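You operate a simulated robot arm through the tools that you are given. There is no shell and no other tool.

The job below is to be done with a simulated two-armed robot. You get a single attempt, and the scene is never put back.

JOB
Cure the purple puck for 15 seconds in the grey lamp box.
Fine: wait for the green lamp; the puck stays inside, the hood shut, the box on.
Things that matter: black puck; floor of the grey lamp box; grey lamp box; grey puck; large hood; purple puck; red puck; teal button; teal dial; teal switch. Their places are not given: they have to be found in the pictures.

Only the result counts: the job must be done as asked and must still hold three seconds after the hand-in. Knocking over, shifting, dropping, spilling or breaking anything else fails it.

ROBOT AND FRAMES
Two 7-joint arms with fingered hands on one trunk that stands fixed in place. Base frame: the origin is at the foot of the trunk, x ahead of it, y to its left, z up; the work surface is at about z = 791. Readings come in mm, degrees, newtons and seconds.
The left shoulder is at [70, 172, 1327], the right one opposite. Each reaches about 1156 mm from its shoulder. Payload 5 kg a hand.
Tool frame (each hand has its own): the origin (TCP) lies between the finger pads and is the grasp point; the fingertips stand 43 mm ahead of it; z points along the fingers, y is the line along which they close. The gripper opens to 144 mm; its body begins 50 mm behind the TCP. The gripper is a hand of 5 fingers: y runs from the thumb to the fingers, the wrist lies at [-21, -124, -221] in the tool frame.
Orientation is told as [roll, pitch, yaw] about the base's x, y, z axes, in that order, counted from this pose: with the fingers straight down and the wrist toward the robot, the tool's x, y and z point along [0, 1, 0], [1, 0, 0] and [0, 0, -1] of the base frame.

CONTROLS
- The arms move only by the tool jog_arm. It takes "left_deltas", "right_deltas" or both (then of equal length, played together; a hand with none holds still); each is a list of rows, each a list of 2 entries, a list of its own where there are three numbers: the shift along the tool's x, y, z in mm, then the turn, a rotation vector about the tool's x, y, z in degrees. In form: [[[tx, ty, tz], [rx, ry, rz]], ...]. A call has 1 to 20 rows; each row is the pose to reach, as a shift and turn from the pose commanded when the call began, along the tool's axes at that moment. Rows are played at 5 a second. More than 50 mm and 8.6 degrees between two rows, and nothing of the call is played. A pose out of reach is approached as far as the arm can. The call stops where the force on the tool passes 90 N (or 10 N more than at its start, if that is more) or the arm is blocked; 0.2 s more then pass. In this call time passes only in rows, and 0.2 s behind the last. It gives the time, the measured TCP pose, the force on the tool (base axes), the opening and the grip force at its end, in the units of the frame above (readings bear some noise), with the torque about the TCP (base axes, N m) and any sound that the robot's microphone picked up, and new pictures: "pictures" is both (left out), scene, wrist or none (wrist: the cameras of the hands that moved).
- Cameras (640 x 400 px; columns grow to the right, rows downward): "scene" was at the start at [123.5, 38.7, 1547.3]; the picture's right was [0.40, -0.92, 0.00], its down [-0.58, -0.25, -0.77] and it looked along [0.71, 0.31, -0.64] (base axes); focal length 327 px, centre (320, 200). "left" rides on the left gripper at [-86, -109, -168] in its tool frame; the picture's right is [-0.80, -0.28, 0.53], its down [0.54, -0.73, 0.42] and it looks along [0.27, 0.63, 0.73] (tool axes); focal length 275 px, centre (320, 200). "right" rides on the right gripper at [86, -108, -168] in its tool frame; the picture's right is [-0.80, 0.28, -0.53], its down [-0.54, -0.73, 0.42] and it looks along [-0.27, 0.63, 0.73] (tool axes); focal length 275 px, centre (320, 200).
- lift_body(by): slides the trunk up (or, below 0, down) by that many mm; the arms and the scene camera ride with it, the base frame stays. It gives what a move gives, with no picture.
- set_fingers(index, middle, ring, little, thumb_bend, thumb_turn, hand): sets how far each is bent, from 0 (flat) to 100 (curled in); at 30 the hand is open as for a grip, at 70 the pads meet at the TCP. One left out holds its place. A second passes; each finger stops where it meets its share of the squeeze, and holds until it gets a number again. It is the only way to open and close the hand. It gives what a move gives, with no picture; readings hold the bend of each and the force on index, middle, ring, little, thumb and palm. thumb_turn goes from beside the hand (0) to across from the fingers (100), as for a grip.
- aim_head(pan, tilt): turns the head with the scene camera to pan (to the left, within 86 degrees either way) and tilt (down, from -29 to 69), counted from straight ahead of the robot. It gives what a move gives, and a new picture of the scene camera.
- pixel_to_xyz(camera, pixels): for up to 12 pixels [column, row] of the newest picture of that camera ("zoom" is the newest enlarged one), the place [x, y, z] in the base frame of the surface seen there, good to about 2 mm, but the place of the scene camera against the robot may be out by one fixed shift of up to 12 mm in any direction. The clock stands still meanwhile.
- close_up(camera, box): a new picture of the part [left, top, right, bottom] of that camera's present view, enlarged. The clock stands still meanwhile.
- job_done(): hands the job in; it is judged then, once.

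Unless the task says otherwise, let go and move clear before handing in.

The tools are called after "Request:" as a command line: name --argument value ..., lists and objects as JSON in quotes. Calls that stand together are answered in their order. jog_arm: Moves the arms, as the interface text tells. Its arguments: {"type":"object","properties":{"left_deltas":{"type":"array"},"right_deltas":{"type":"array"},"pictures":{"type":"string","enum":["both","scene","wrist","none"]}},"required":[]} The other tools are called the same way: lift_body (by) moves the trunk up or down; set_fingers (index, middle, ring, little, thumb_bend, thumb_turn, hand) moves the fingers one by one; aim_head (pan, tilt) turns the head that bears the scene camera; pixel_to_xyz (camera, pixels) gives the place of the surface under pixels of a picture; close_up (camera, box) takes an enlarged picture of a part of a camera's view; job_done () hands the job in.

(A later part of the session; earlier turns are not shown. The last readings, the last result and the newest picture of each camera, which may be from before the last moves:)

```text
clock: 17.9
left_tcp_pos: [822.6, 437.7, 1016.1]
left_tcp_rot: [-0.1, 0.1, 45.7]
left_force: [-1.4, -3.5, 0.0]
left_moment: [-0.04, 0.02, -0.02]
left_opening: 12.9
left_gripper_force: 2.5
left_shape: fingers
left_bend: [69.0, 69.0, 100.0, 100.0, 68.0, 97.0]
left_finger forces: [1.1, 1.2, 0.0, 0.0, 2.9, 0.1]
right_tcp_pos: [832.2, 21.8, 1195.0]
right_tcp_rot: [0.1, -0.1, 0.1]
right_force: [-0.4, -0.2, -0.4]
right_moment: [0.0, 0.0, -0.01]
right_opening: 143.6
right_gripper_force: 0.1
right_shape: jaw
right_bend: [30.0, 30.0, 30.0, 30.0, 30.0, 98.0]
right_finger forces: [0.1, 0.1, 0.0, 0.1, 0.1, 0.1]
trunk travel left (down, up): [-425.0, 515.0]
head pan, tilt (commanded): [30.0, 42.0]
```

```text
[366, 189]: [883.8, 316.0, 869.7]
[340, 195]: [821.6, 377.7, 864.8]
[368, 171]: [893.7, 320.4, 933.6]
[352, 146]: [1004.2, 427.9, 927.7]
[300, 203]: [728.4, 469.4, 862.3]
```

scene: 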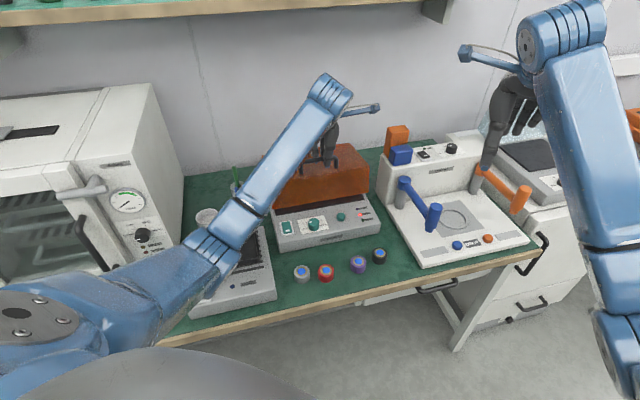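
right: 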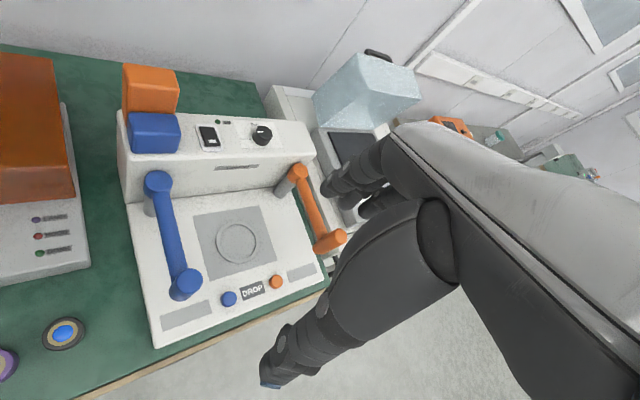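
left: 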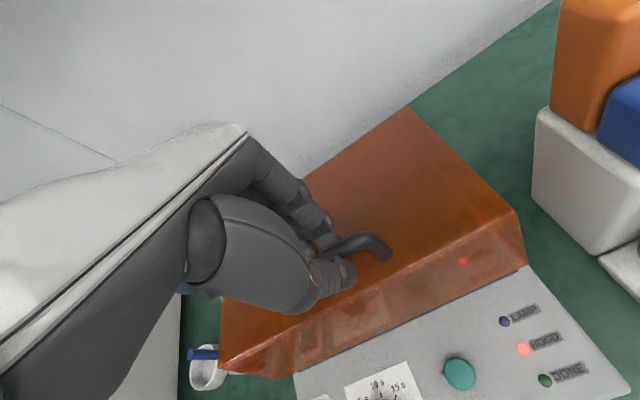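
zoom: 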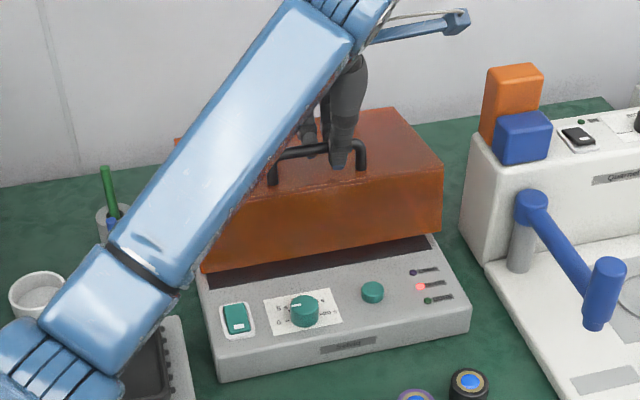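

The hood top slopes ~9°, which fits a hinge at the rear bottom edge. I continue along the arc to about 30°.

Request:
jog_arm --left_deltas '[[[0, 7.2, -5.7], [0, 0, 0]], [[0, 14.7, -11.2], [0, 0, 0]], [[0, 22.4, -16.3], [0, 0, 0]], [[0, 30.3, -21.1], [0, 0, 0]], [[0, 38.5, -25.5], [0, 0, 0]], [[0, 46.8, -29.5], [0, 0, 0]], [[0, 55.3, -33.2], [0, 0, 0]], [[0, 63.9, -36.6], [0, 0, 0]]]'

Request:
close_up --camera "left" --box '[200, 120, 520, 380]'

Request:
close_up --camera "scene" --box '[240, 100, 400, 260]'

```text
clock: 19.7
left_tcp_pos: [870.2, 483.1, 1051.1]
left_tcp_rot: [0.1, 0.1, 45.7]
left_force: [-2.5, -1.3, 1.2]
left_moment: [-0.05, 0.07, -0.04]
left_opening: 11.7
left_gripper_force: 1.3
left_shape: fingers
left_bend: [70.0, 70.0, 100.0, 100.0, 68.0, 97.0]
left_finger forces: [0.1, 0.1, 0.0, 0.0, 2.4, 0.1]
right_tcp_pos: [831.9, 22.2, 1196.3]
right_tcp_rot: [0.1, 0.0, 0.0]
right_force: [0.2, 0.4, -0.7]
right_moment: [-0.03, 0.02, 0.01]
right_opening: 143.5
right_gripper_force: 0.0
right_shape: jaw
right_bend: [30.0, 30.0, 30.0, 30.0, 30.0, 98.0]
right_finger forces: [0.0, 0.0, 0.0, 0.0, 0.0, 0.0]
trunk travel left (down, up): [-425.0, 515.0]
head pan, tilt (commanded): [30.0, 42.0]
```

scene: 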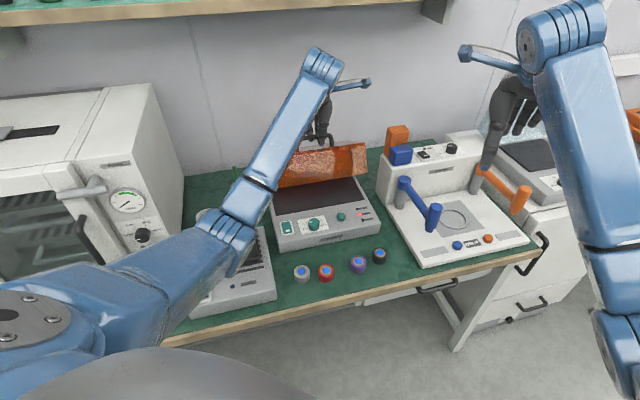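
left: 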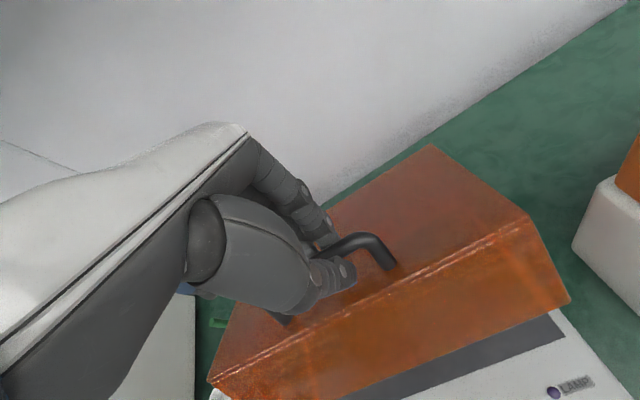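

```text
1.54 times, centred on (360, 250) of left
```

zoom: 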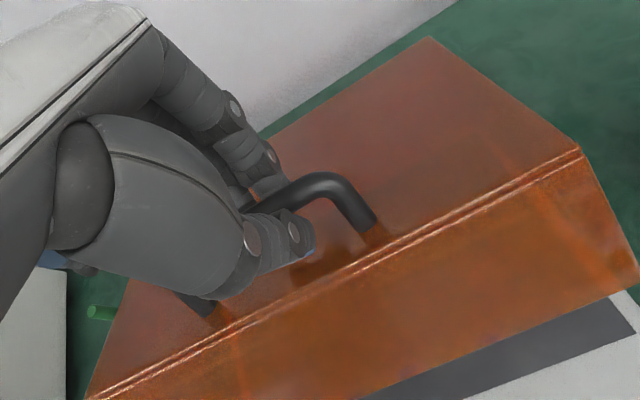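

```text
2.50 times, centred on (320, 180) of scene
```

zoom: 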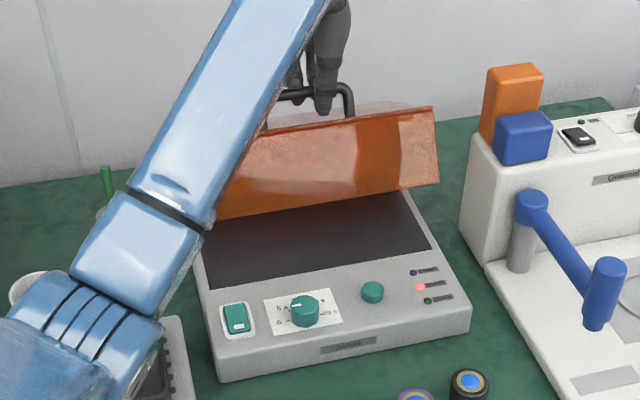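

The hood is at about 30° with ~3 N, and the dark floor plate shows below it. I continue along the arc to about 50°.

Request:
jog_arm --left_deltas '[[[0, 8.8, -2.9], [0, 0, 0]], [[0, 17.6, -5.5], [0, 0, 0]], [[0, 26.6, -7.6], [0, 0, 0]], [[0, 35.7, -9.4], [0, 0, 0]], [[0, 44.9, -10.8], [0, 0, 0]], [[0, 54.1, -11.8], [0, 0, 0]], [[0, 63.3, -12.3], [0, 0, 0]], [[0, 72.5, -12.5], [0, 0, 0]]]'

Request:
close_up --camera "left" --box '[200, 120, 520, 380]'

Request:
close_up --camera "scene" --box '[240, 60, 400, 220]'

```text
clock: 21.5
left_tcp_pos: [920.2, 534.3, 1064.0]
left_tcp_rot: [0.0, 0.0, 45.6]
left_force: [-0.9, -1.5, 0.4]
left_moment: [-0.03, 0.06, 0.0]
left_opening: 9.7
left_gripper_force: 1.2
left_shape: fingers
left_bend: [70.0, 70.0, 100.0, 100.0, 69.0, 97.0]
left_finger forces: [0.0, 0.0, 0.1, 0.0, 1.4, 0.0]
right_tcp_pos: [833.1, 22.4, 1194.6]
right_tcp_rot: [0.0, 0.1, -0.1]
right_force: [0.9, 0.1, 0.1]
right_moment: [0.0, -0.02, -0.01]
right_opening: 143.9
right_gripper_force: 0.1
right_shape: jaw
right_bend: [30.0, 30.0, 30.0, 30.0, 30.0, 98.0]
right_finger forces: [0.1, 0.1, 0.0, 0.0, 0.0, 0.0]
trunk travel left (down, up): [-425.0, 515.0]
head pan, tilt (commanded): [30.0, 42.0]
```

scene: 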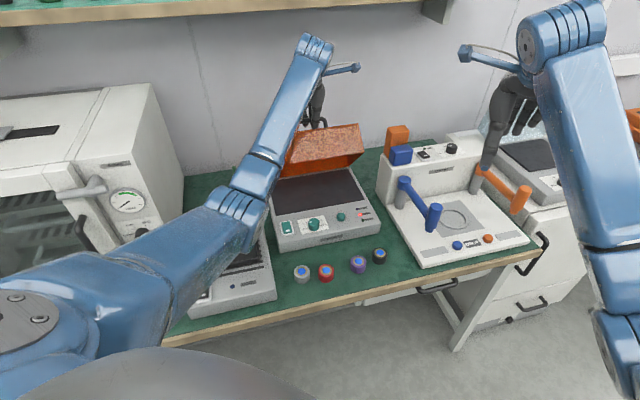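
left: 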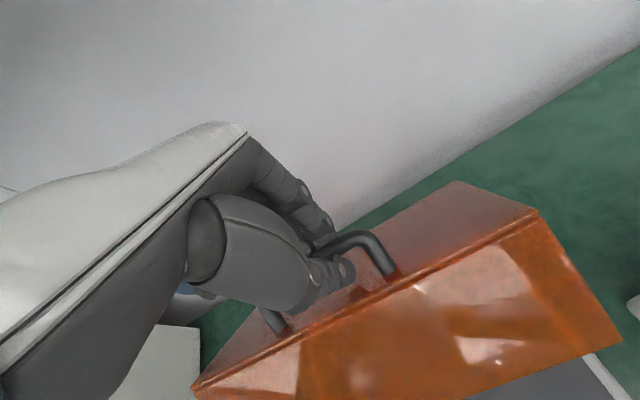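

```text
1.54 times, centred on (360, 250) of left
```

zoom: 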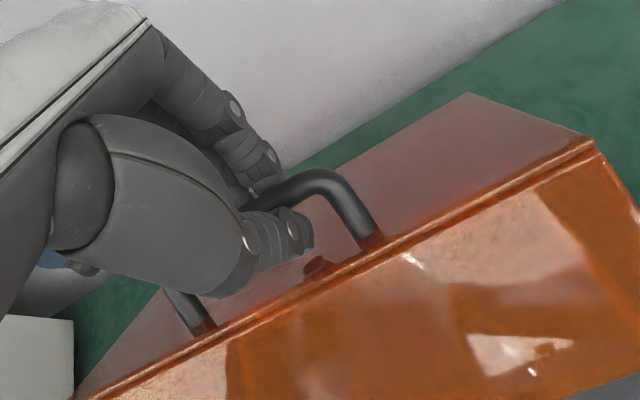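

```text
2.50 times, centred on (320, 140) of scene
```

zoom: 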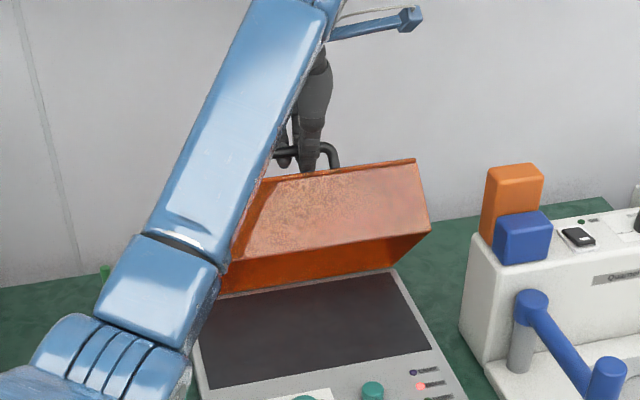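

The hood is at roughly 48° and the push is down to ~1.7 N, near the balance point. I go on to about 65°.

Request:
jog_arm --left_deltas '[[[0, 9.3, 0.2], [0, 0, 0]], [[0, 18.5, 0.9], [0, 0, 0]], [[0, 27.7, 1.9], [0, 0, 0]], [[0, 36.8, 3.3], [0, 0, 0]], [[0, 45.9, 5.2], [0, 0, 0]], [[0, 54.9, 7.4], [0, 0, 0]]]'

Request:
close_up --camera "left" --box '[200, 120, 520, 380]'

Request:
close_up --camera "scene" --box '[240, 60, 400, 220]'

```text
clock: 22.9
left_tcp_pos: [957.6, 573.6, 1057.0]
left_tcp_rot: [0.0, 0.1, 45.7]
left_force: [-0.6, -0.5, -0.5]
left_moment: [-0.02, 0.01, -0.03]
left_opening: 9.3
left_gripper_force: 0.5
left_shape: fingers
left_bend: [70.0, 70.0, 100.0, 100.0, 69.0, 97.0]
left_finger forces: [0.0, 0.0, 0.0, 0.0, 1.1, 0.0]
right_tcp_pos: [831.6, 22.8, 1195.1]
right_tcp_rot: [0.0, 0.1, 0.0]
right_force: [-0.5, 0.1, 0.9]
right_moment: [0.01, 0.01, 0.02]
right_opening: 143.6
right_gripper_force: 0.1
right_shape: jaw
right_bend: [30.0, 30.0, 30.0, 30.0, 30.0, 98.0]
right_finger forces: [0.0, 0.0, 0.0, 0.0, 0.0, 0.0]
trunk travel left (down, up): [-425.0, 515.0]
head pan, tilt (commanded): [30.0, 42.0]
```

scene: 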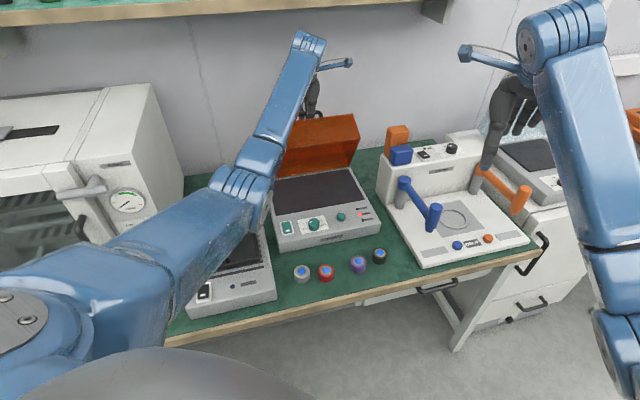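
left: 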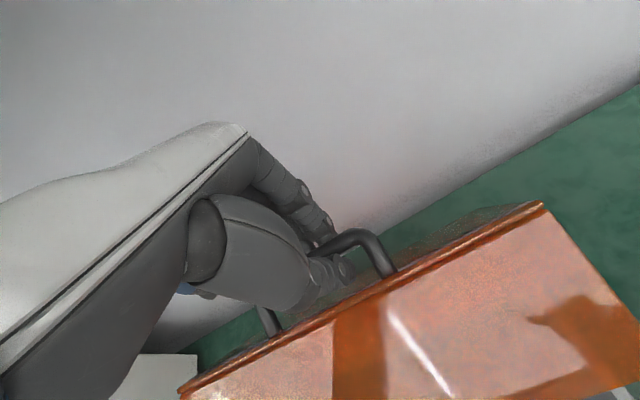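

```text
1.54 times, centred on (360, 250) of left
```

zoom: 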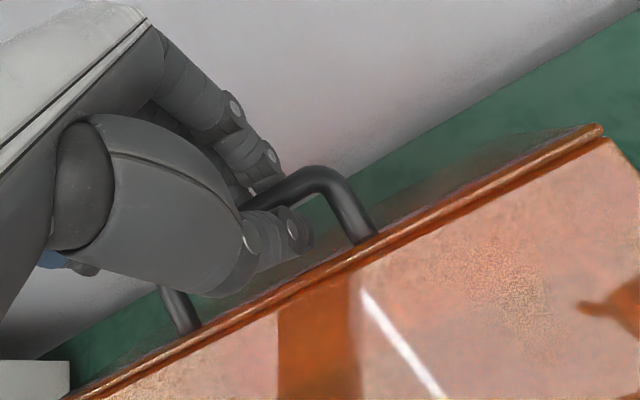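

```text
2.50 times, centred on (320, 140) of scene
```

zoom: 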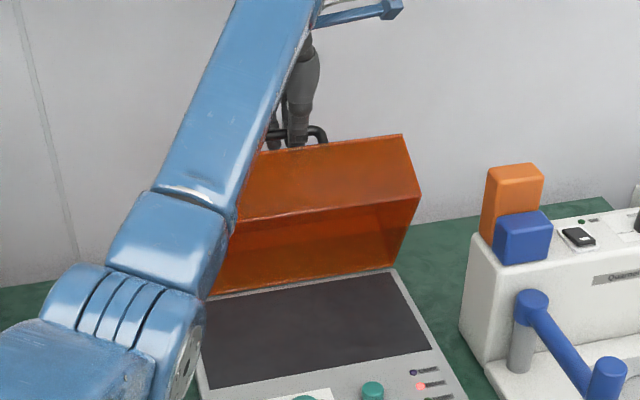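

The load is down to ~1 N, and the fingers at the rear would catch the hood if it tips back. I continue toward 75° watching for the stop.

Request:
jog_arm --left_deltas '[[[0, 8.9, 2.6], [0, 0, 0]], [[0, 17.6, 5.6], [0, 0, 0]], [[0, 26.2, 9], [0, 0, 0]], [[0, 34.7, 12.8], [0, 0, 0]]]'

Request:
close_up --camera "left" --box '[200, 120, 520, 380]'

Request:
close_up --camera "scene" --box '[240, 60, 400, 220]'

```text
clock: 23.9
left_tcp_pos: [981.3, 598.6, 1044.0]
left_tcp_rot: [0.0, 0.1, 45.7]
left_force: [0.1, 0.0, 0.5]
left_moment: [0.0, 0.01, -0.03]
left_opening: 8.8
left_gripper_force: 0.6
left_shape: fingers
left_bend: [70.0, 70.0, 100.0, 100.0, 69.0, 97.0]
left_finger forces: [0.0, 0.0, 0.0, 0.1, 0.5, 0.0]
right_tcp_pos: [831.2, 23.7, 1194.6]
right_tcp_rot: [0.0, 0.0, 0.1]
right_force: [0.1, 0.4, 0.8]
right_moment: [-0.02, 0.03, 0.01]
right_opening: 143.4
right_gripper_force: 0.1
right_shape: jaw
right_bend: [30.0, 30.0, 30.0, 30.0, 30.0, 98.0]
right_finger forces: [0.0, 0.0, 0.0, 0.0, 0.0, 0.0]
trunk travel left (down, up): [-425.0, 515.0]
head pan, tilt (commanded): [30.0, 42.0]
```

scene: 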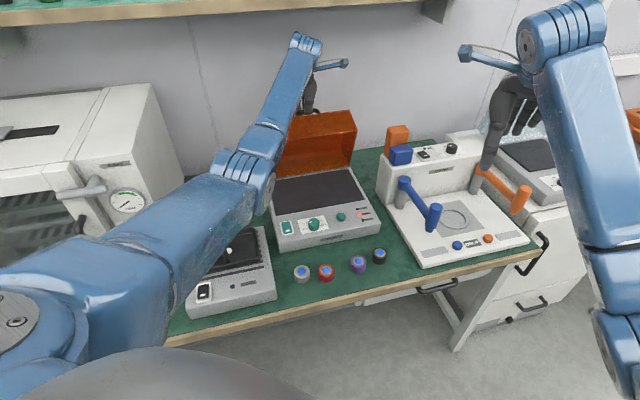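
left: 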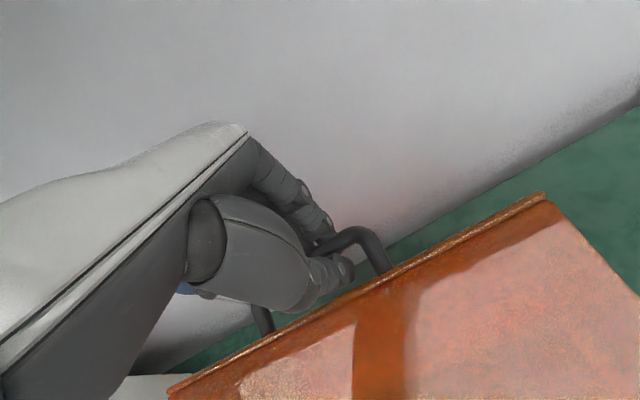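

```text
1.54 times, centred on (360, 250) of left
```

zoom: 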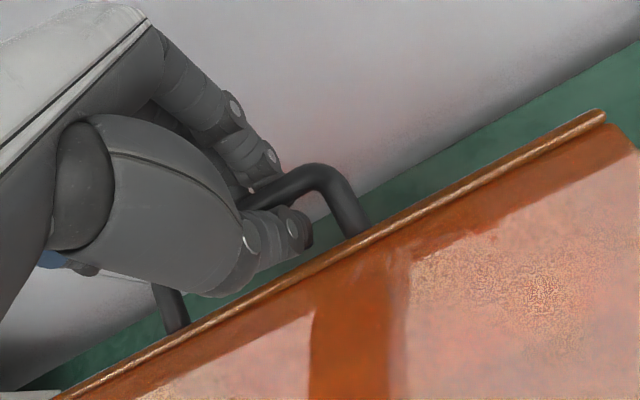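

```text
2.50 times, centred on (320, 140) of scene
```

zoom: 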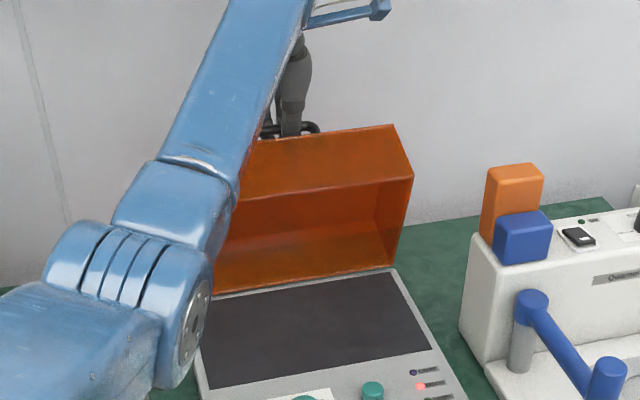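

The load is now ~0.5 N and the arm still follows well. I continue to about 85°.

Request:
jog_arm --left_deltas '[[[0, 8.2, 4.1], [0, 0, 0]], [[0, 16.3, 8.6], [0, 0, 0]], [[0, 24.2, 13.4], [0, 0, 0]], [[0, 31.9, 18.6], [0, 0, 0]]]'

Request:
close_up --camera "left" --box '[200, 120, 520, 380]'

Request:
close_up --camera "scene" --box '[240, 60, 400, 220]'

```text
clock: 24.9
left_tcp_pos: [1002.4, 619.9, 1027.3]
left_tcp_rot: [0.0, 0.0, 45.7]
left_force: [-4.0, -3.9, 2.8]
left_moment: [-0.07, 0.02, -0.06]
left_opening: 12.5
left_gripper_force: 3.0
left_shape: fingers
left_bend: [70.0, 70.0, 100.0, 100.0, 68.0, 97.0]
left_finger forces: [0.1, 0.0, 0.0, 0.1, 5.6, 0.1]
right_tcp_pos: [830.4, 21.3, 1194.9]
right_tcp_rot: [0.0, 0.1, 0.0]
right_force: [0.5, -0.4, 0.2]
right_moment: [0.03, 0.0, 0.0]
right_opening: 143.4
right_gripper_force: 0.1
right_shape: jaw
right_bend: [30.0, 30.0, 30.0, 30.0, 30.0, 98.0]
right_finger forces: [0.1, 0.0, 0.0, 0.1, 0.0, 0.1]
trunk travel left (down, up): [-425.0, 515.0]
head pan, tilt (commanded): [30.0, 42.0]
```

scene: 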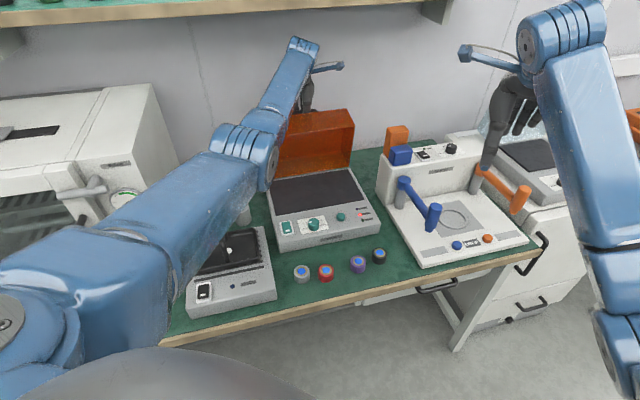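
left: 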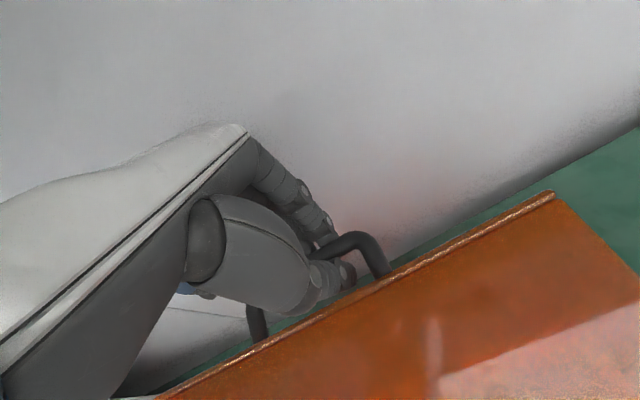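

```text
1.54 times, centred on (360, 250) of left
```

zoom: 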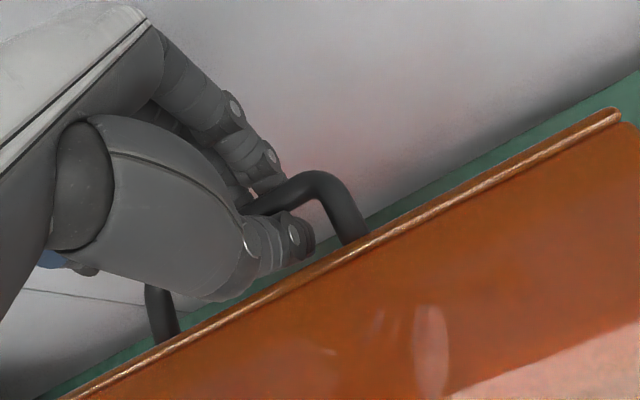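

```text
2.50 times, centred on (320, 140) of scene
```

zoom: 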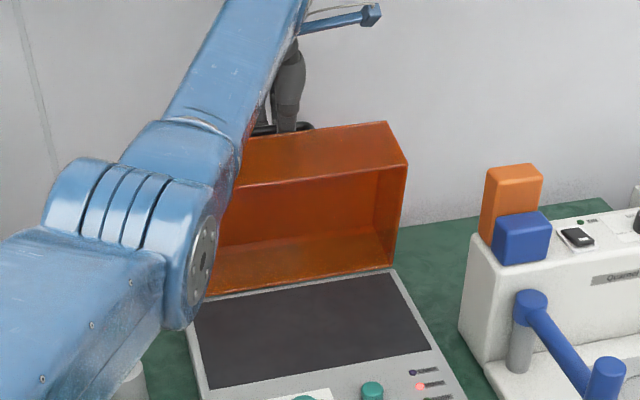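

The push rose to ~6 N along the opening direction: the hood has met its stop near 80°, past its balance. I open index and middle, ease the thumb off by 5 mm and check that the hood stays.

Request:
set_fingers --hand "left" --index 58 --middle 58

Request:
jog_arm --left_deltas '[[[0, -4, 0], [0, 0, 0]], [[0, -8, 0], [0, 0, 0]]]'

Request:
close_up --camera "left" --box '[200, 120, 520, 380]'

Request:
close_up --camera "scene" --box '[240, 60, 400, 220]'

```text
clock: 25.9
left_tcp_pos: [1003.3, 621.2, 1026.7]
left_tcp_rot: [0.0, 0.0, 45.6]
left_force: [-5.4, -5.9, 4.6]
left_moment: [-0.12, 0.06, -0.1]
left_opening: 35.9
left_gripper_force: 3.7
left_shape: fingers
left_bend: [57.0, 57.0, 100.0, 100.0, 68.0, 97.0]
left_finger forces: [0.0, 0.0, 0.1, 0.0, 7.3, 0.0]
right_tcp_pos: [831.3, 22.3, 1195.8]
right_tcp_rot: [0.0, 0.1, 0.1]
right_force: [0.0, 0.6, 0.4]
right_moment: [0.01, -0.02, -0.02]
right_opening: 143.6
right_gripper_force: 0.1
right_shape: jaw
right_bend: [30.0, 30.0, 30.0, 30.0, 30.0, 98.0]
right_finger forces: [0.0, 0.1, 0.0, 0.1, 0.0, 0.0]
trunk travel left (down, up): [-425.0, 515.0]
head pan, tilt (commanded): [30.0, 42.0]
```

```text
clock: 26.5
left_tcp_pos: [998.1, 617.1, 1024.4]
left_tcp_rot: [0.0, 0.0, 45.8]
left_force: [1.6, 1.4, -1.3]
left_moment: [-0.02, 0.03, 0.05]
left_opening: 30.2
left_gripper_force: 1.7
left_shape: fingers
left_bend: [57.0, 57.0, 100.0, 100.0, 70.0, 97.0]
left_finger forces: [0.0, 0.1, 0.0, 0.1, 3.3, 0.0]
right_tcp_pos: [832.9, 23.2, 1195.0]
right_tcp_rot: [0.0, 0.0, 0.0]
right_force: [-0.9, 0.6, 0.2]
right_moment: [0.03, 0.0, 0.0]
right_opening: 143.3
right_gripper_force: 0.0
right_shape: jaw
right_bend: [30.0, 30.0, 30.0, 30.0, 30.0, 98.0]
right_finger forces: [0.0, 0.0, 0.0, 0.1, 0.0, 0.0]
trunk travel left (down, up): [-425.0, 515.0]
head pan, tilt (commanded): [30.0, 42.0]
```

scene: 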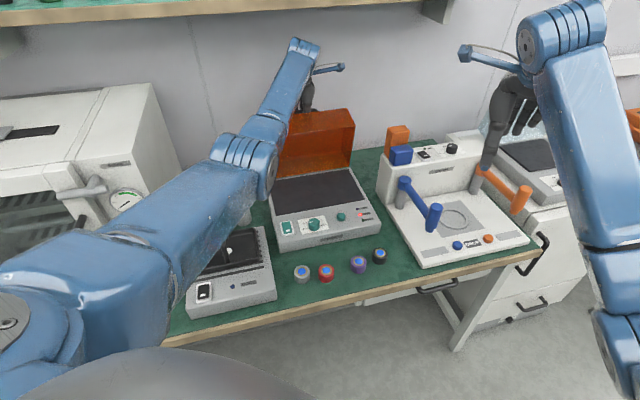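
left: 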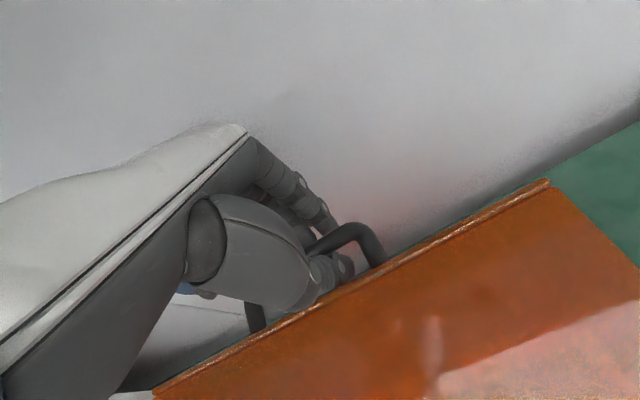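

```text
1.54 times, centred on (360, 250) of left
```

zoom: 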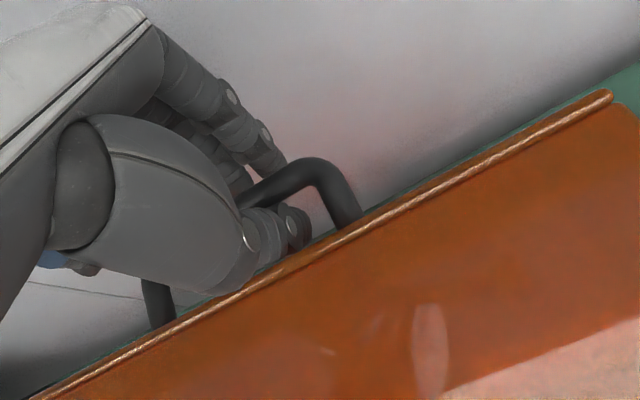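

```text
2.50 times, centred on (320, 140) of scene
```

zoom: 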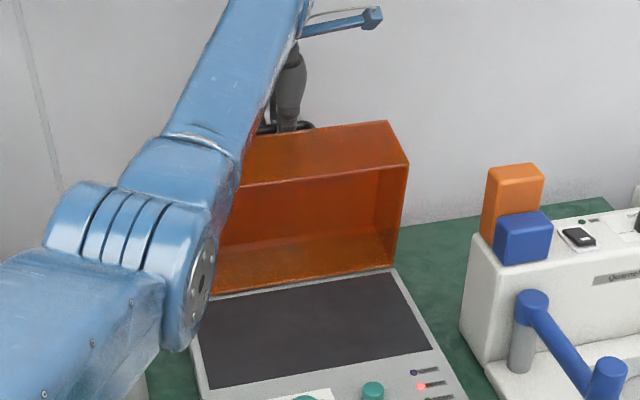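

The thumb now touches the hood's face from behind (net force along +u). I move 4 mm back to the middle and then straight up out of the handle.

Request:
jog_arm --left_deltas '[[[0, 4, 0], [0, 0, 0]], [[0, 4, -6], [0, 0, 0]]]' --pictures "wrist"

```text
clock: 27.1
left_tcp_pos: [1000.5, 617.7, 1029.5]
left_tcp_rot: [0.1, 0.0, 45.8]
left_force: [-1.2, -1.2, -3.5]
left_moment: [-0.01, 0.0, -0.02]
left_opening: 33.6
left_gripper_force: 2.0
left_shape: fingers
left_bend: [57.0, 57.0, 100.0, 100.0, 68.0, 97.0]
left_finger forces: [0.0, 0.1, 0.0, 0.0, 3.2, 0.0]
right_tcp_pos: [831.7, 22.1, 1194.7]
right_tcp_rot: [0.1, -0.1, -0.1]
right_force: [0.0, -0.3, -0.5]
right_moment: [0.0, 0.0, 0.0]
right_opening: 143.3
right_gripper_force: 0.0
right_shape: jaw
right_bend: [30.0, 30.0, 30.0, 30.0, 30.0, 98.0]
right_finger forces: [0.1, 0.1, 0.1, 0.0, 0.0, 0.0]
trunk travel left (down, up): [-425.0, 515.0]
head pan, tilt (commanded): [30.0, 42.0]
```

left: 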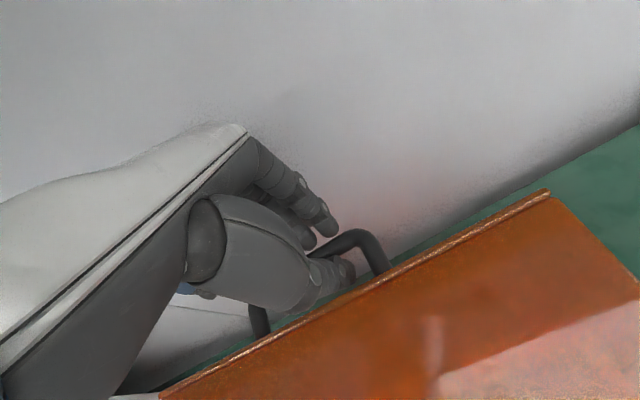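

The thumb still presses the bar lightly (3 N). I ease the thumb to 66 and lift away slowly.

Request:
set_fingers --hand "left" --thumb_bend 66 --index 50 --middle 50

Request:
jog_arm --left_deltas '[[[0, 0, -8], [0, 0, 0]], [[0, 0, -16], [0, 0, 0]], [[0, 0, -26], [0, 0, 0]], [[0, 0, -40], [0, 0, 0]]]'

Request:
close_up --camera "scene" --box '[240, 60, 400, 220]'

```text
clock: 28.1
left_tcp_pos: [1001.3, 618.7, 1031.8]
left_tcp_rot: [0.0, 0.0, 45.7]
left_force: [-0.3, 0.7, -0.4]
left_moment: [-0.01, 0.04, -0.01]
left_opening: 50.0
left_gripper_force: 0.1
left_shape: fingers
left_bend: [50.0, 50.0, 100.0, 100.0, 66.0, 98.0]
left_finger forces: [0.0, 0.0, 0.0, 0.0, 0.1, 0.0]
right_tcp_pos: [833.5, 22.5, 1193.8]
right_tcp_rot: [0.0, 0.0, 0.0]
right_force: [-0.2, 0.0, 0.4]
right_moment: [-0.02, -0.02, 0.01]
right_opening: 143.9
right_gripper_force: 0.0
right_shape: jaw
right_bend: [30.0, 30.0, 30.0, 30.0, 30.0, 98.0]
right_finger forces: [0.0, 0.0, 0.0, 0.0, 0.0, 0.0]
trunk travel left (down, up): [-425.0, 515.0]
head pan, tilt (commanded): [30.0, 42.0]
```

```text
clock: 29.1
left_tcp_pos: [1001.8, 617.9, 1071.5]
left_tcp_rot: [0.1, 0.0, 45.7]
left_force: [-1.4, -0.5, -0.1]
left_moment: [0.0, -0.02, 0.01]
left_opening: 50.6
left_gripper_force: 0.0
left_shape: fingers
left_bend: [50.0, 50.0, 100.0, 100.0, 66.0, 97.0]
left_finger forces: [0.0, 0.0, 0.0, 0.0, 0.0, 0.0]
right_tcp_pos: [831.5, 22.8, 1196.2]
right_tcp_rot: [-0.1, 0.0, 0.0]
right_force: [0.5, -0.1, 0.2]
right_moment: [-0.01, -0.05, 0.03]
right_opening: 143.8
right_gripper_force: 0.1
right_shape: jaw
right_bend: [30.0, 30.0, 30.0, 30.0, 30.0, 98.0]
right_finger forces: [0.1, 0.1, 0.1, 0.0, 0.1, 0.0]
trunk travel left (down, up): [-425.0, 515.0]
head pan, tilt (commanded): [30.0, 42.0]
```

scene: 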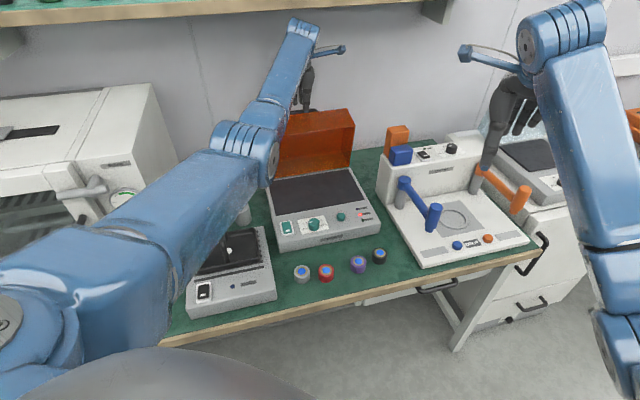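
left: 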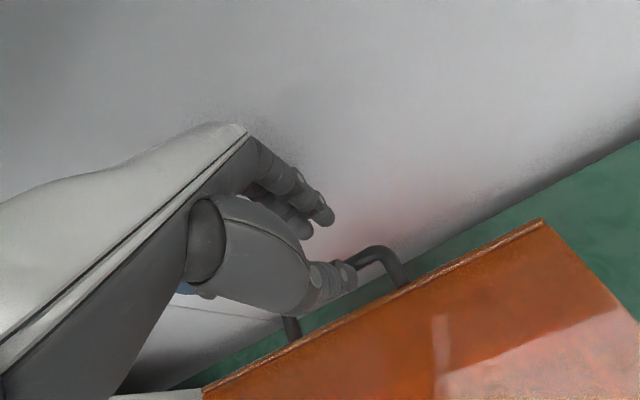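

```text
2.50 times, centred on (320, 140) of scene
```

zoom: 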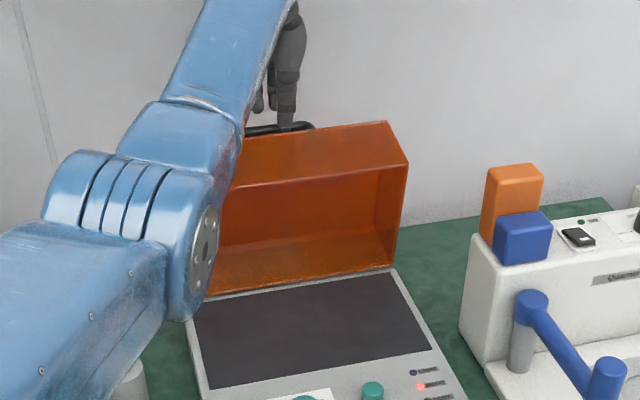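

The hood stays open by itself and the left hand is free. Before retracting, I check the shelf's height and front edge because the wrist is near it.

Request:
pixel_to_xyz --camera "scene" --pixels '[[200, 13], [200, 4], [240, 10], [350, 1], [360, 6], [150, 18], [310, 22], [295, 22], [318, 40], [340, 47], [285, 60]]'

Request:
close_up --camera "scene" --box '[220, 0, 380, 100]'

```text
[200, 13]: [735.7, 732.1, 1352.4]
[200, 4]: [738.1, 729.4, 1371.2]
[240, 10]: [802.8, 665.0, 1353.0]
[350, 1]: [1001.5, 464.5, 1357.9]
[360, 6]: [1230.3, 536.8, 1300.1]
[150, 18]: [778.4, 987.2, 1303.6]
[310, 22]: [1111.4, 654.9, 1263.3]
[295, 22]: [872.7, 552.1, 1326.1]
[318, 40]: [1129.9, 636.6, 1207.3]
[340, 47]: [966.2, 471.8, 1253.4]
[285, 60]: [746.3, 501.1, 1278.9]
```

```text
4.00 times, centred on (300, 50) of scene
```

zoom: 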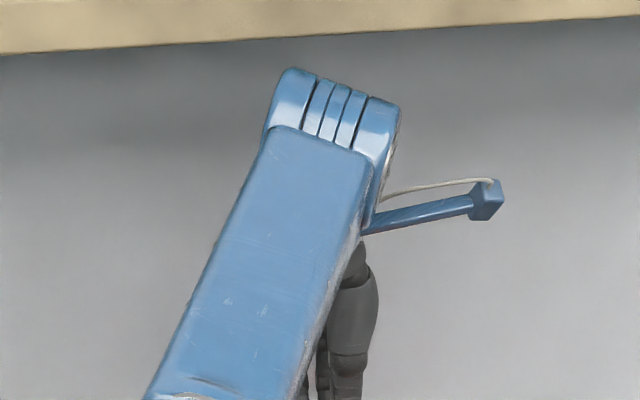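

The shelf's front edge is about 30 mm behind the wrist, so I tilt the hand back while rising a little, and then draw it out in front over the open box.

Request:
jog_arm --left_deltas '[[[0, 0, -5], [-5, 0, 0]], [[0, -2, -12], [-10, 0, 0]], [[0, -8, -22], [-15, 0, 0]], [[0, -25, -35], [-20, 0, 0]], [[0, -55, -48], [-20, 0, 0]], [[0, -95, -58], [-20, 0, 0]], [[0, -135, -62], [-16, 0, 0]], [[0, -175, -65], [-11, 0, 0]], [[0, -215, -65], [-6, 0, 0]], [[0, -255, -65], [0, 0, 0]]]'

Request:
close_up --camera "scene" --box '[240, 60, 400, 220]'

```text
clock: 31.3
left_tcp_pos: [821.1, 435.1, 1137.5]
left_tcp_rot: [0.0, 0.1, 45.7]
left_force: [-0.3, 0.0, 0.1]
left_moment: [0.07, -0.02, 0.02]
left_opening: 50.4
left_gripper_force: 0.1
left_shape: fingers
left_bend: [50.0, 50.0, 100.0, 100.0, 66.0, 97.0]
left_finger forces: [0.1, 0.0, 0.0, 0.1, 0.0, 0.1]
right_tcp_pos: [831.8, 21.0, 1195.0]
right_tcp_rot: [0.0, 0.0, 0.0]
right_force: [-0.6, -1.1, -0.5]
right_moment: [0.0, -0.03, 0.0]
right_opening: 143.6
right_gripper_force: 0.1
right_shape: jaw
right_bend: [30.0, 30.0, 30.0, 30.0, 30.0, 98.0]
right_finger forces: [0.0, 0.1, 0.0, 0.0, 0.0, 0.0]
trunk travel left (down, up): [-425.0, 515.0]
head pan, tilt (commanded): [30.0, 42.0]
```

scene: 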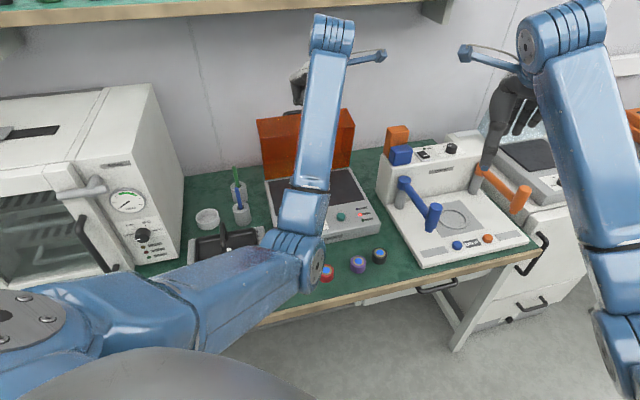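
left: 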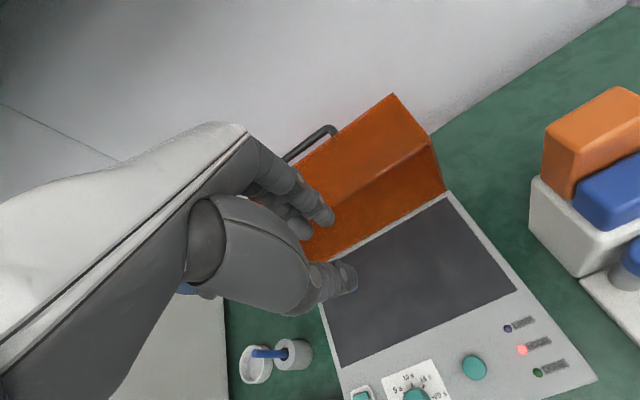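

```text
2.50 times, centred on (320, 140) of scene
```

zoom: 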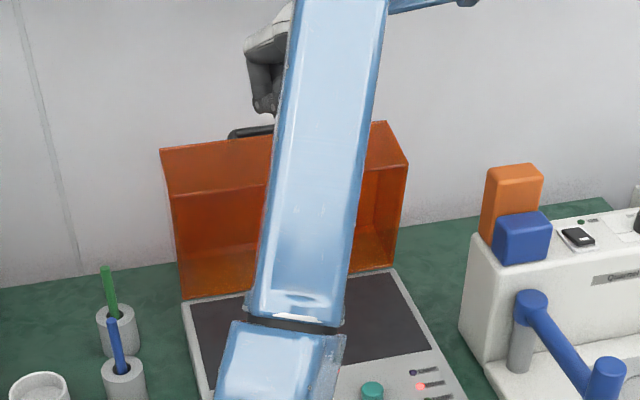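

The hood stays open and the hand is above the box. The left elbow hangs near the grey puck at pixel (300,265), so I check its height before moving on.

Request:
pixel_to_xyz --camera "scene" --pixels '[[300, 250], [315, 275], [285, 250], [305, 205], [200, 290], [240, 280], [325, 120], [335, 30], [100, 300], [310, 290]]'

Request:
pixel_to_xyz --camera "left" --pixels '[[450, 195], [516, 290], [340, 362], [325, 310], [425, 280], [430, 135], [443, 190], [470, 250], [385, 330]]'

```text
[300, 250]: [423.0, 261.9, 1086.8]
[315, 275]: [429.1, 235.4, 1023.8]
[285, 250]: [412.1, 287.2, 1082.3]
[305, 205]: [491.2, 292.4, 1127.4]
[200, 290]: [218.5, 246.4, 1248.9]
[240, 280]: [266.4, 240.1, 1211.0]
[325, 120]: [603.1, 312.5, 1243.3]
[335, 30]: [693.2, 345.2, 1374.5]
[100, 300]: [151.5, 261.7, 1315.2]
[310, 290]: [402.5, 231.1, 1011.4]
```

```text
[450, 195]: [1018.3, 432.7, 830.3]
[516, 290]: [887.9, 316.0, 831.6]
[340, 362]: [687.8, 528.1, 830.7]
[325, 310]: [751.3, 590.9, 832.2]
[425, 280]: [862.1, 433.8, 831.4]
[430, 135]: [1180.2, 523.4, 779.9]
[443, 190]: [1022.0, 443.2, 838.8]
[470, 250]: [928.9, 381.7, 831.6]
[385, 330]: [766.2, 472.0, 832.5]
```

The elbow is at z≈1000–1090, well clear, and the box's floor plate is at z≈831. I move the left hand toward a point above the purple puck, opening the fingers wider on the way.

Request:
jog_arm --left_deltas '[[[-4, -32, 12], [0, 0, 0]], [[-8, -64, 24], [0, 0, 0]], [[-12, -96, 36], [0, 0, 0]], [[-16, -128, 50], [0, 0, 0]], [[-20, -160, 66], [0, 0, 0]], [[-24, -192, 84], [0, 0, 0]], [[-28, -222, 102], [0, 0, 0]], [[-33, -253, 120], [0, 0, 0]]]'

Request:
set_fingers --hand "left" --index 45 --middle 45 --thumb_bend 45

Request:
close_up --camera "left" --box '[240, 160, 560, 400]'

```text
clock: 33.2
left_tcp_pos: [680.5, 316.3, 1046.0]
left_tcp_rot: [3.7, -7.5, 49.5]
left_force: [0.2, -0.9, 0.6]
left_moment: [-0.02, 0.0, 0.02]
left_opening: 50.4
left_gripper_force: 0.0
left_shape: fingers
left_bend: [50.0, 50.0, 100.0, 100.0, 66.0, 97.0]
left_finger forces: [0.1, 0.1, 0.0, 0.0, 0.1, 0.0]
right_tcp_pos: [833.0, 24.6, 1194.9]
right_tcp_rot: [0.0, -0.1, -0.1]
right_force: [-0.3, -0.6, -0.5]
right_moment: [0.01, 0.02, -0.01]
right_opening: 143.7
right_gripper_force: 0.1
right_shape: jaw
right_bend: [30.0, 30.0, 30.0, 30.0, 30.0, 98.0]
right_finger forces: [0.1, 0.0, 0.0, 0.0, 0.0, 0.1]
trunk travel left (down, up): [-425.0, 515.0]
head pan, tilt (commanded): [30.0, 42.0]
stopped in row 8 (left hand): the arm was blocked; the commanded pose is now the measured one
```

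scene: 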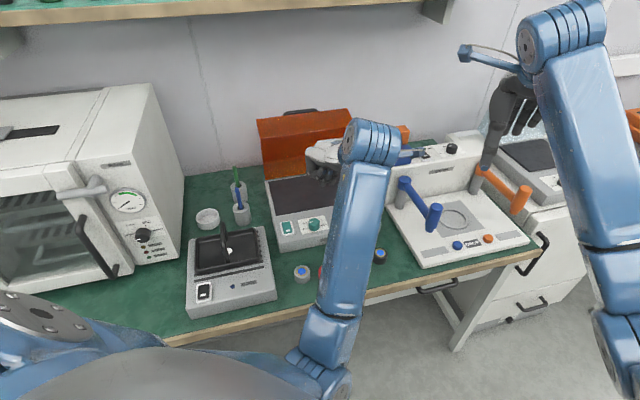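
left: 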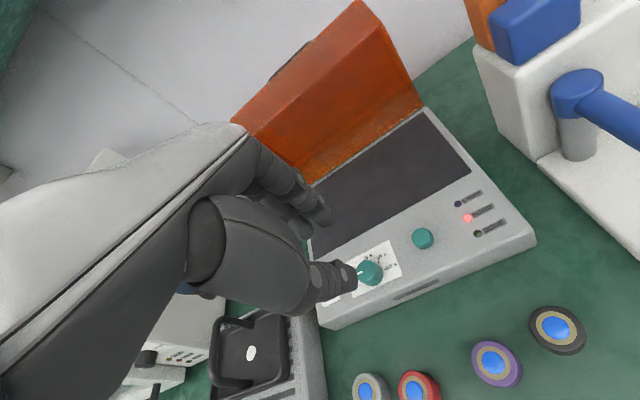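

```text
clock: 34.2
left_tcp_pos: [680.4, 315.9, 1044.8]
left_tcp_rot: [3.6, -7.6, 49.6]
left_force: [-0.3, 0.1, 0.7]
left_moment: [0.01, 0.0, 0.0]
left_opening: 96.0
left_gripper_force: 0.0
left_shape: fingers
left_bend: [45.0, 45.0, 100.0, 100.0, 45.0, 97.0]
left_finger forces: [0.0, 0.0, 0.0, 0.1, 0.0, 0.1]
right_tcp_pos: [831.4, 23.5, 1194.8]
right_tcp_rot: [0.0, 0.0, 0.0]
right_force: [0.5, -0.1, 1.2]
right_moment: [-0.01, -0.01, -0.02]
right_opening: 143.8
right_gripper_force: 0.0
right_shape: jaw
right_bend: [30.0, 30.0, 30.0, 30.0, 30.0, 98.0]
right_finger forces: [0.1, 0.1, 0.0, 0.0, 0.0, 0.0]
trunk travel left (down, up): [-425.0, 515.0]
head pan, tilt (commanded): [30.0, 42.0]
```

```text
1.67 times, centred on (400, 280) of left
```

zoom: 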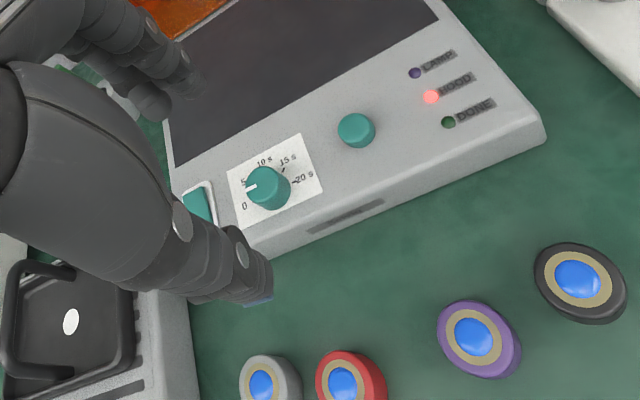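

The left arm blocked at its joint limit near the trunk with this yaw (wrist pulled inward). I turn the hand back toward a yaw of ~8° while rising a little, which frees the elbow outward.

Request:
jog_arm --left_deltas '[[[0, 0, -10], [1.09, -0.51, 5.9]], [[0, 0, -20], [2.2, -1.0, 11.8]], [[0, 0, -30], [3.3, -1.5, 17.8]], [[0, 0, -36], [4.3, -2.0, 23.7]], [[0, 0, -40], [5.4, -2.5, 29.7]], [[0, 0, -40], [6.5, -3.1, 35.6]], [[0, 0, -40], [7.6, -3.6, 41.6]]]'

```text
clock: 35.8
left_tcp_pos: [680.2, 307.8, 1083.4]
left_tcp_rot: [1.6, 2.7, 8.1]
left_force: [-0.6, 0.3, -0.2]
left_moment: [0.02, -0.01, 0.02]
left_opening: 96.2
left_gripper_force: 0.1
left_shape: fingers
left_bend: [45.0, 45.0, 100.0, 100.0, 45.0, 97.0]
left_finger forces: [0.0, 0.0, 0.1, 0.0, 0.0, 0.1]
right_tcp_pos: [832.5, 23.2, 1194.4]
right_tcp_rot: [0.0, -0.1, -0.1]
right_force: [-0.5, 0.0, 0.8]
right_moment: [0.0, 0.01, -0.02]
right_opening: 143.5
right_gripper_force: 0.1
right_shape: jaw
right_bend: [30.0, 30.0, 30.0, 30.0, 30.0, 98.0]
right_finger forces: [0.1, 0.0, 0.1, 0.0, 0.0, 0.1]
trunk travel left (down, up): [-425.0, 515.0]
head pan, tilt (commanded): [30.0, 42.0]
```

scene: 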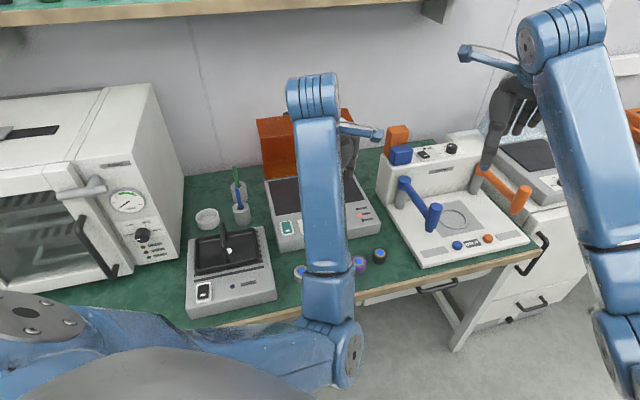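
left: 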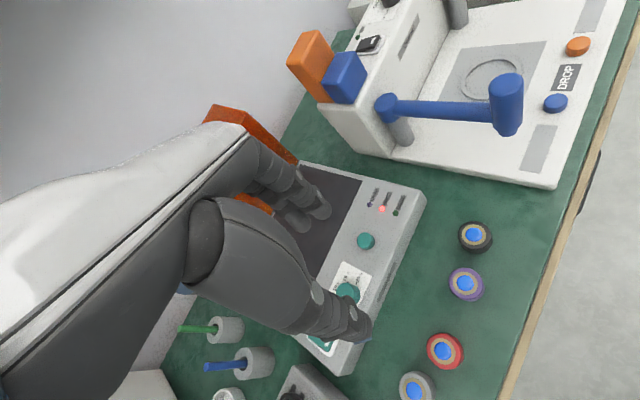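

Freed: the hand is at yaw 8° and nearly level. I level it and move above the purple puck (pixel 465,284 in the left picture), to z≈960.

Request:
jog_arm --left_deltas '[[[-15, -4, 18], [-0.5, -0.3, 0]], [[-30, -8, 36], [-1, -0.6, 0]], [[-45, -13, 54], [-1.5, -0.9, 0]], [[-60, -18, 75], [-2, -1.2, 0]], [[-74, -22, 96], [-2.7, -1.6, 0]], [[-74, -22, 118], [-2.7, -1.6, 0]]]'

Request:
close_up --camera "left" --box '[200, 160, 520, 400]'

```text
clock: 37.4
left_tcp_pos: [691.4, 283.8, 1018.0]
left_tcp_rot: [3.7, -5.9, 10.1]
left_force: [-0.8, -0.2, -0.3]
left_moment: [0.0, 0.0, -0.02]
left_opening: 96.2
left_gripper_force: 0.1
left_shape: fingers
left_bend: [45.0, 45.0, 100.0, 100.0, 45.0, 97.0]
left_finger forces: [0.1, 0.1, 0.1, 0.0, 0.0, 0.1]
right_tcp_pos: [831.4, 23.1, 1194.8]
right_tcp_rot: [0.0, 0.0, 0.1]
right_force: [-0.4, -0.3, -0.5]
right_moment: [0.01, 0.0, -0.02]
right_opening: 143.7
right_gripper_force: 0.0
right_shape: jaw
right_bend: [30.0, 30.0, 30.0, 30.0, 30.0, 98.0]
right_finger forces: [0.0, 0.0, 0.0, 0.1, 0.0, 0.1]
trunk travel left (down, up): [-425.0, 515.0]
head pan, tilt (commanded): [30.0, 42.0]
stopped in row 6 (left hand): the arm was blocked; the commanded pose is now the measured one
```

scene: 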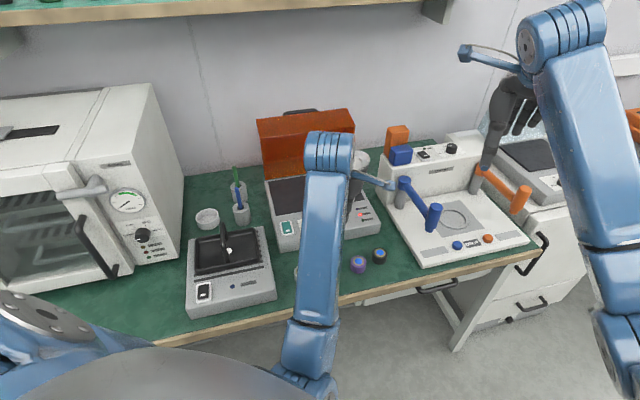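
left: 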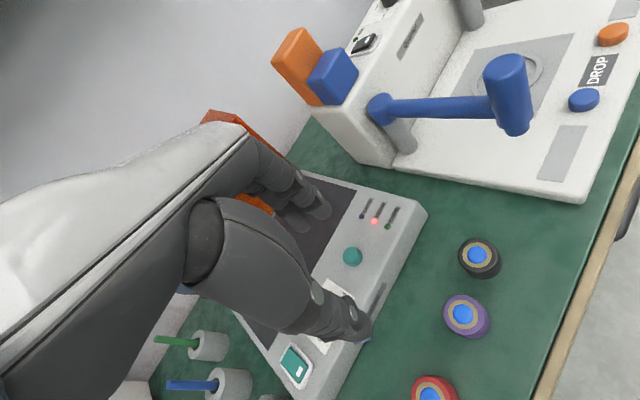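

```text
1.67 times, centred on (360, 280) of left
```

zoom: 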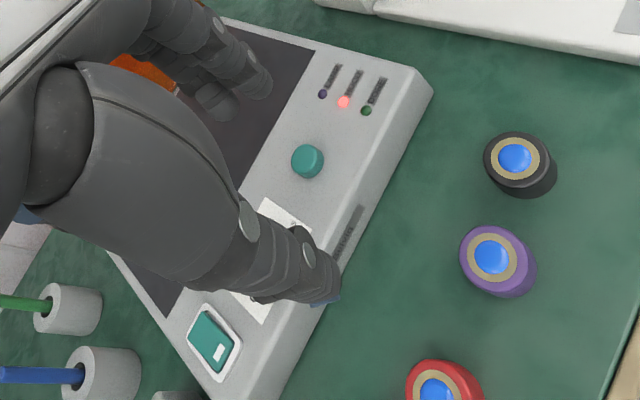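

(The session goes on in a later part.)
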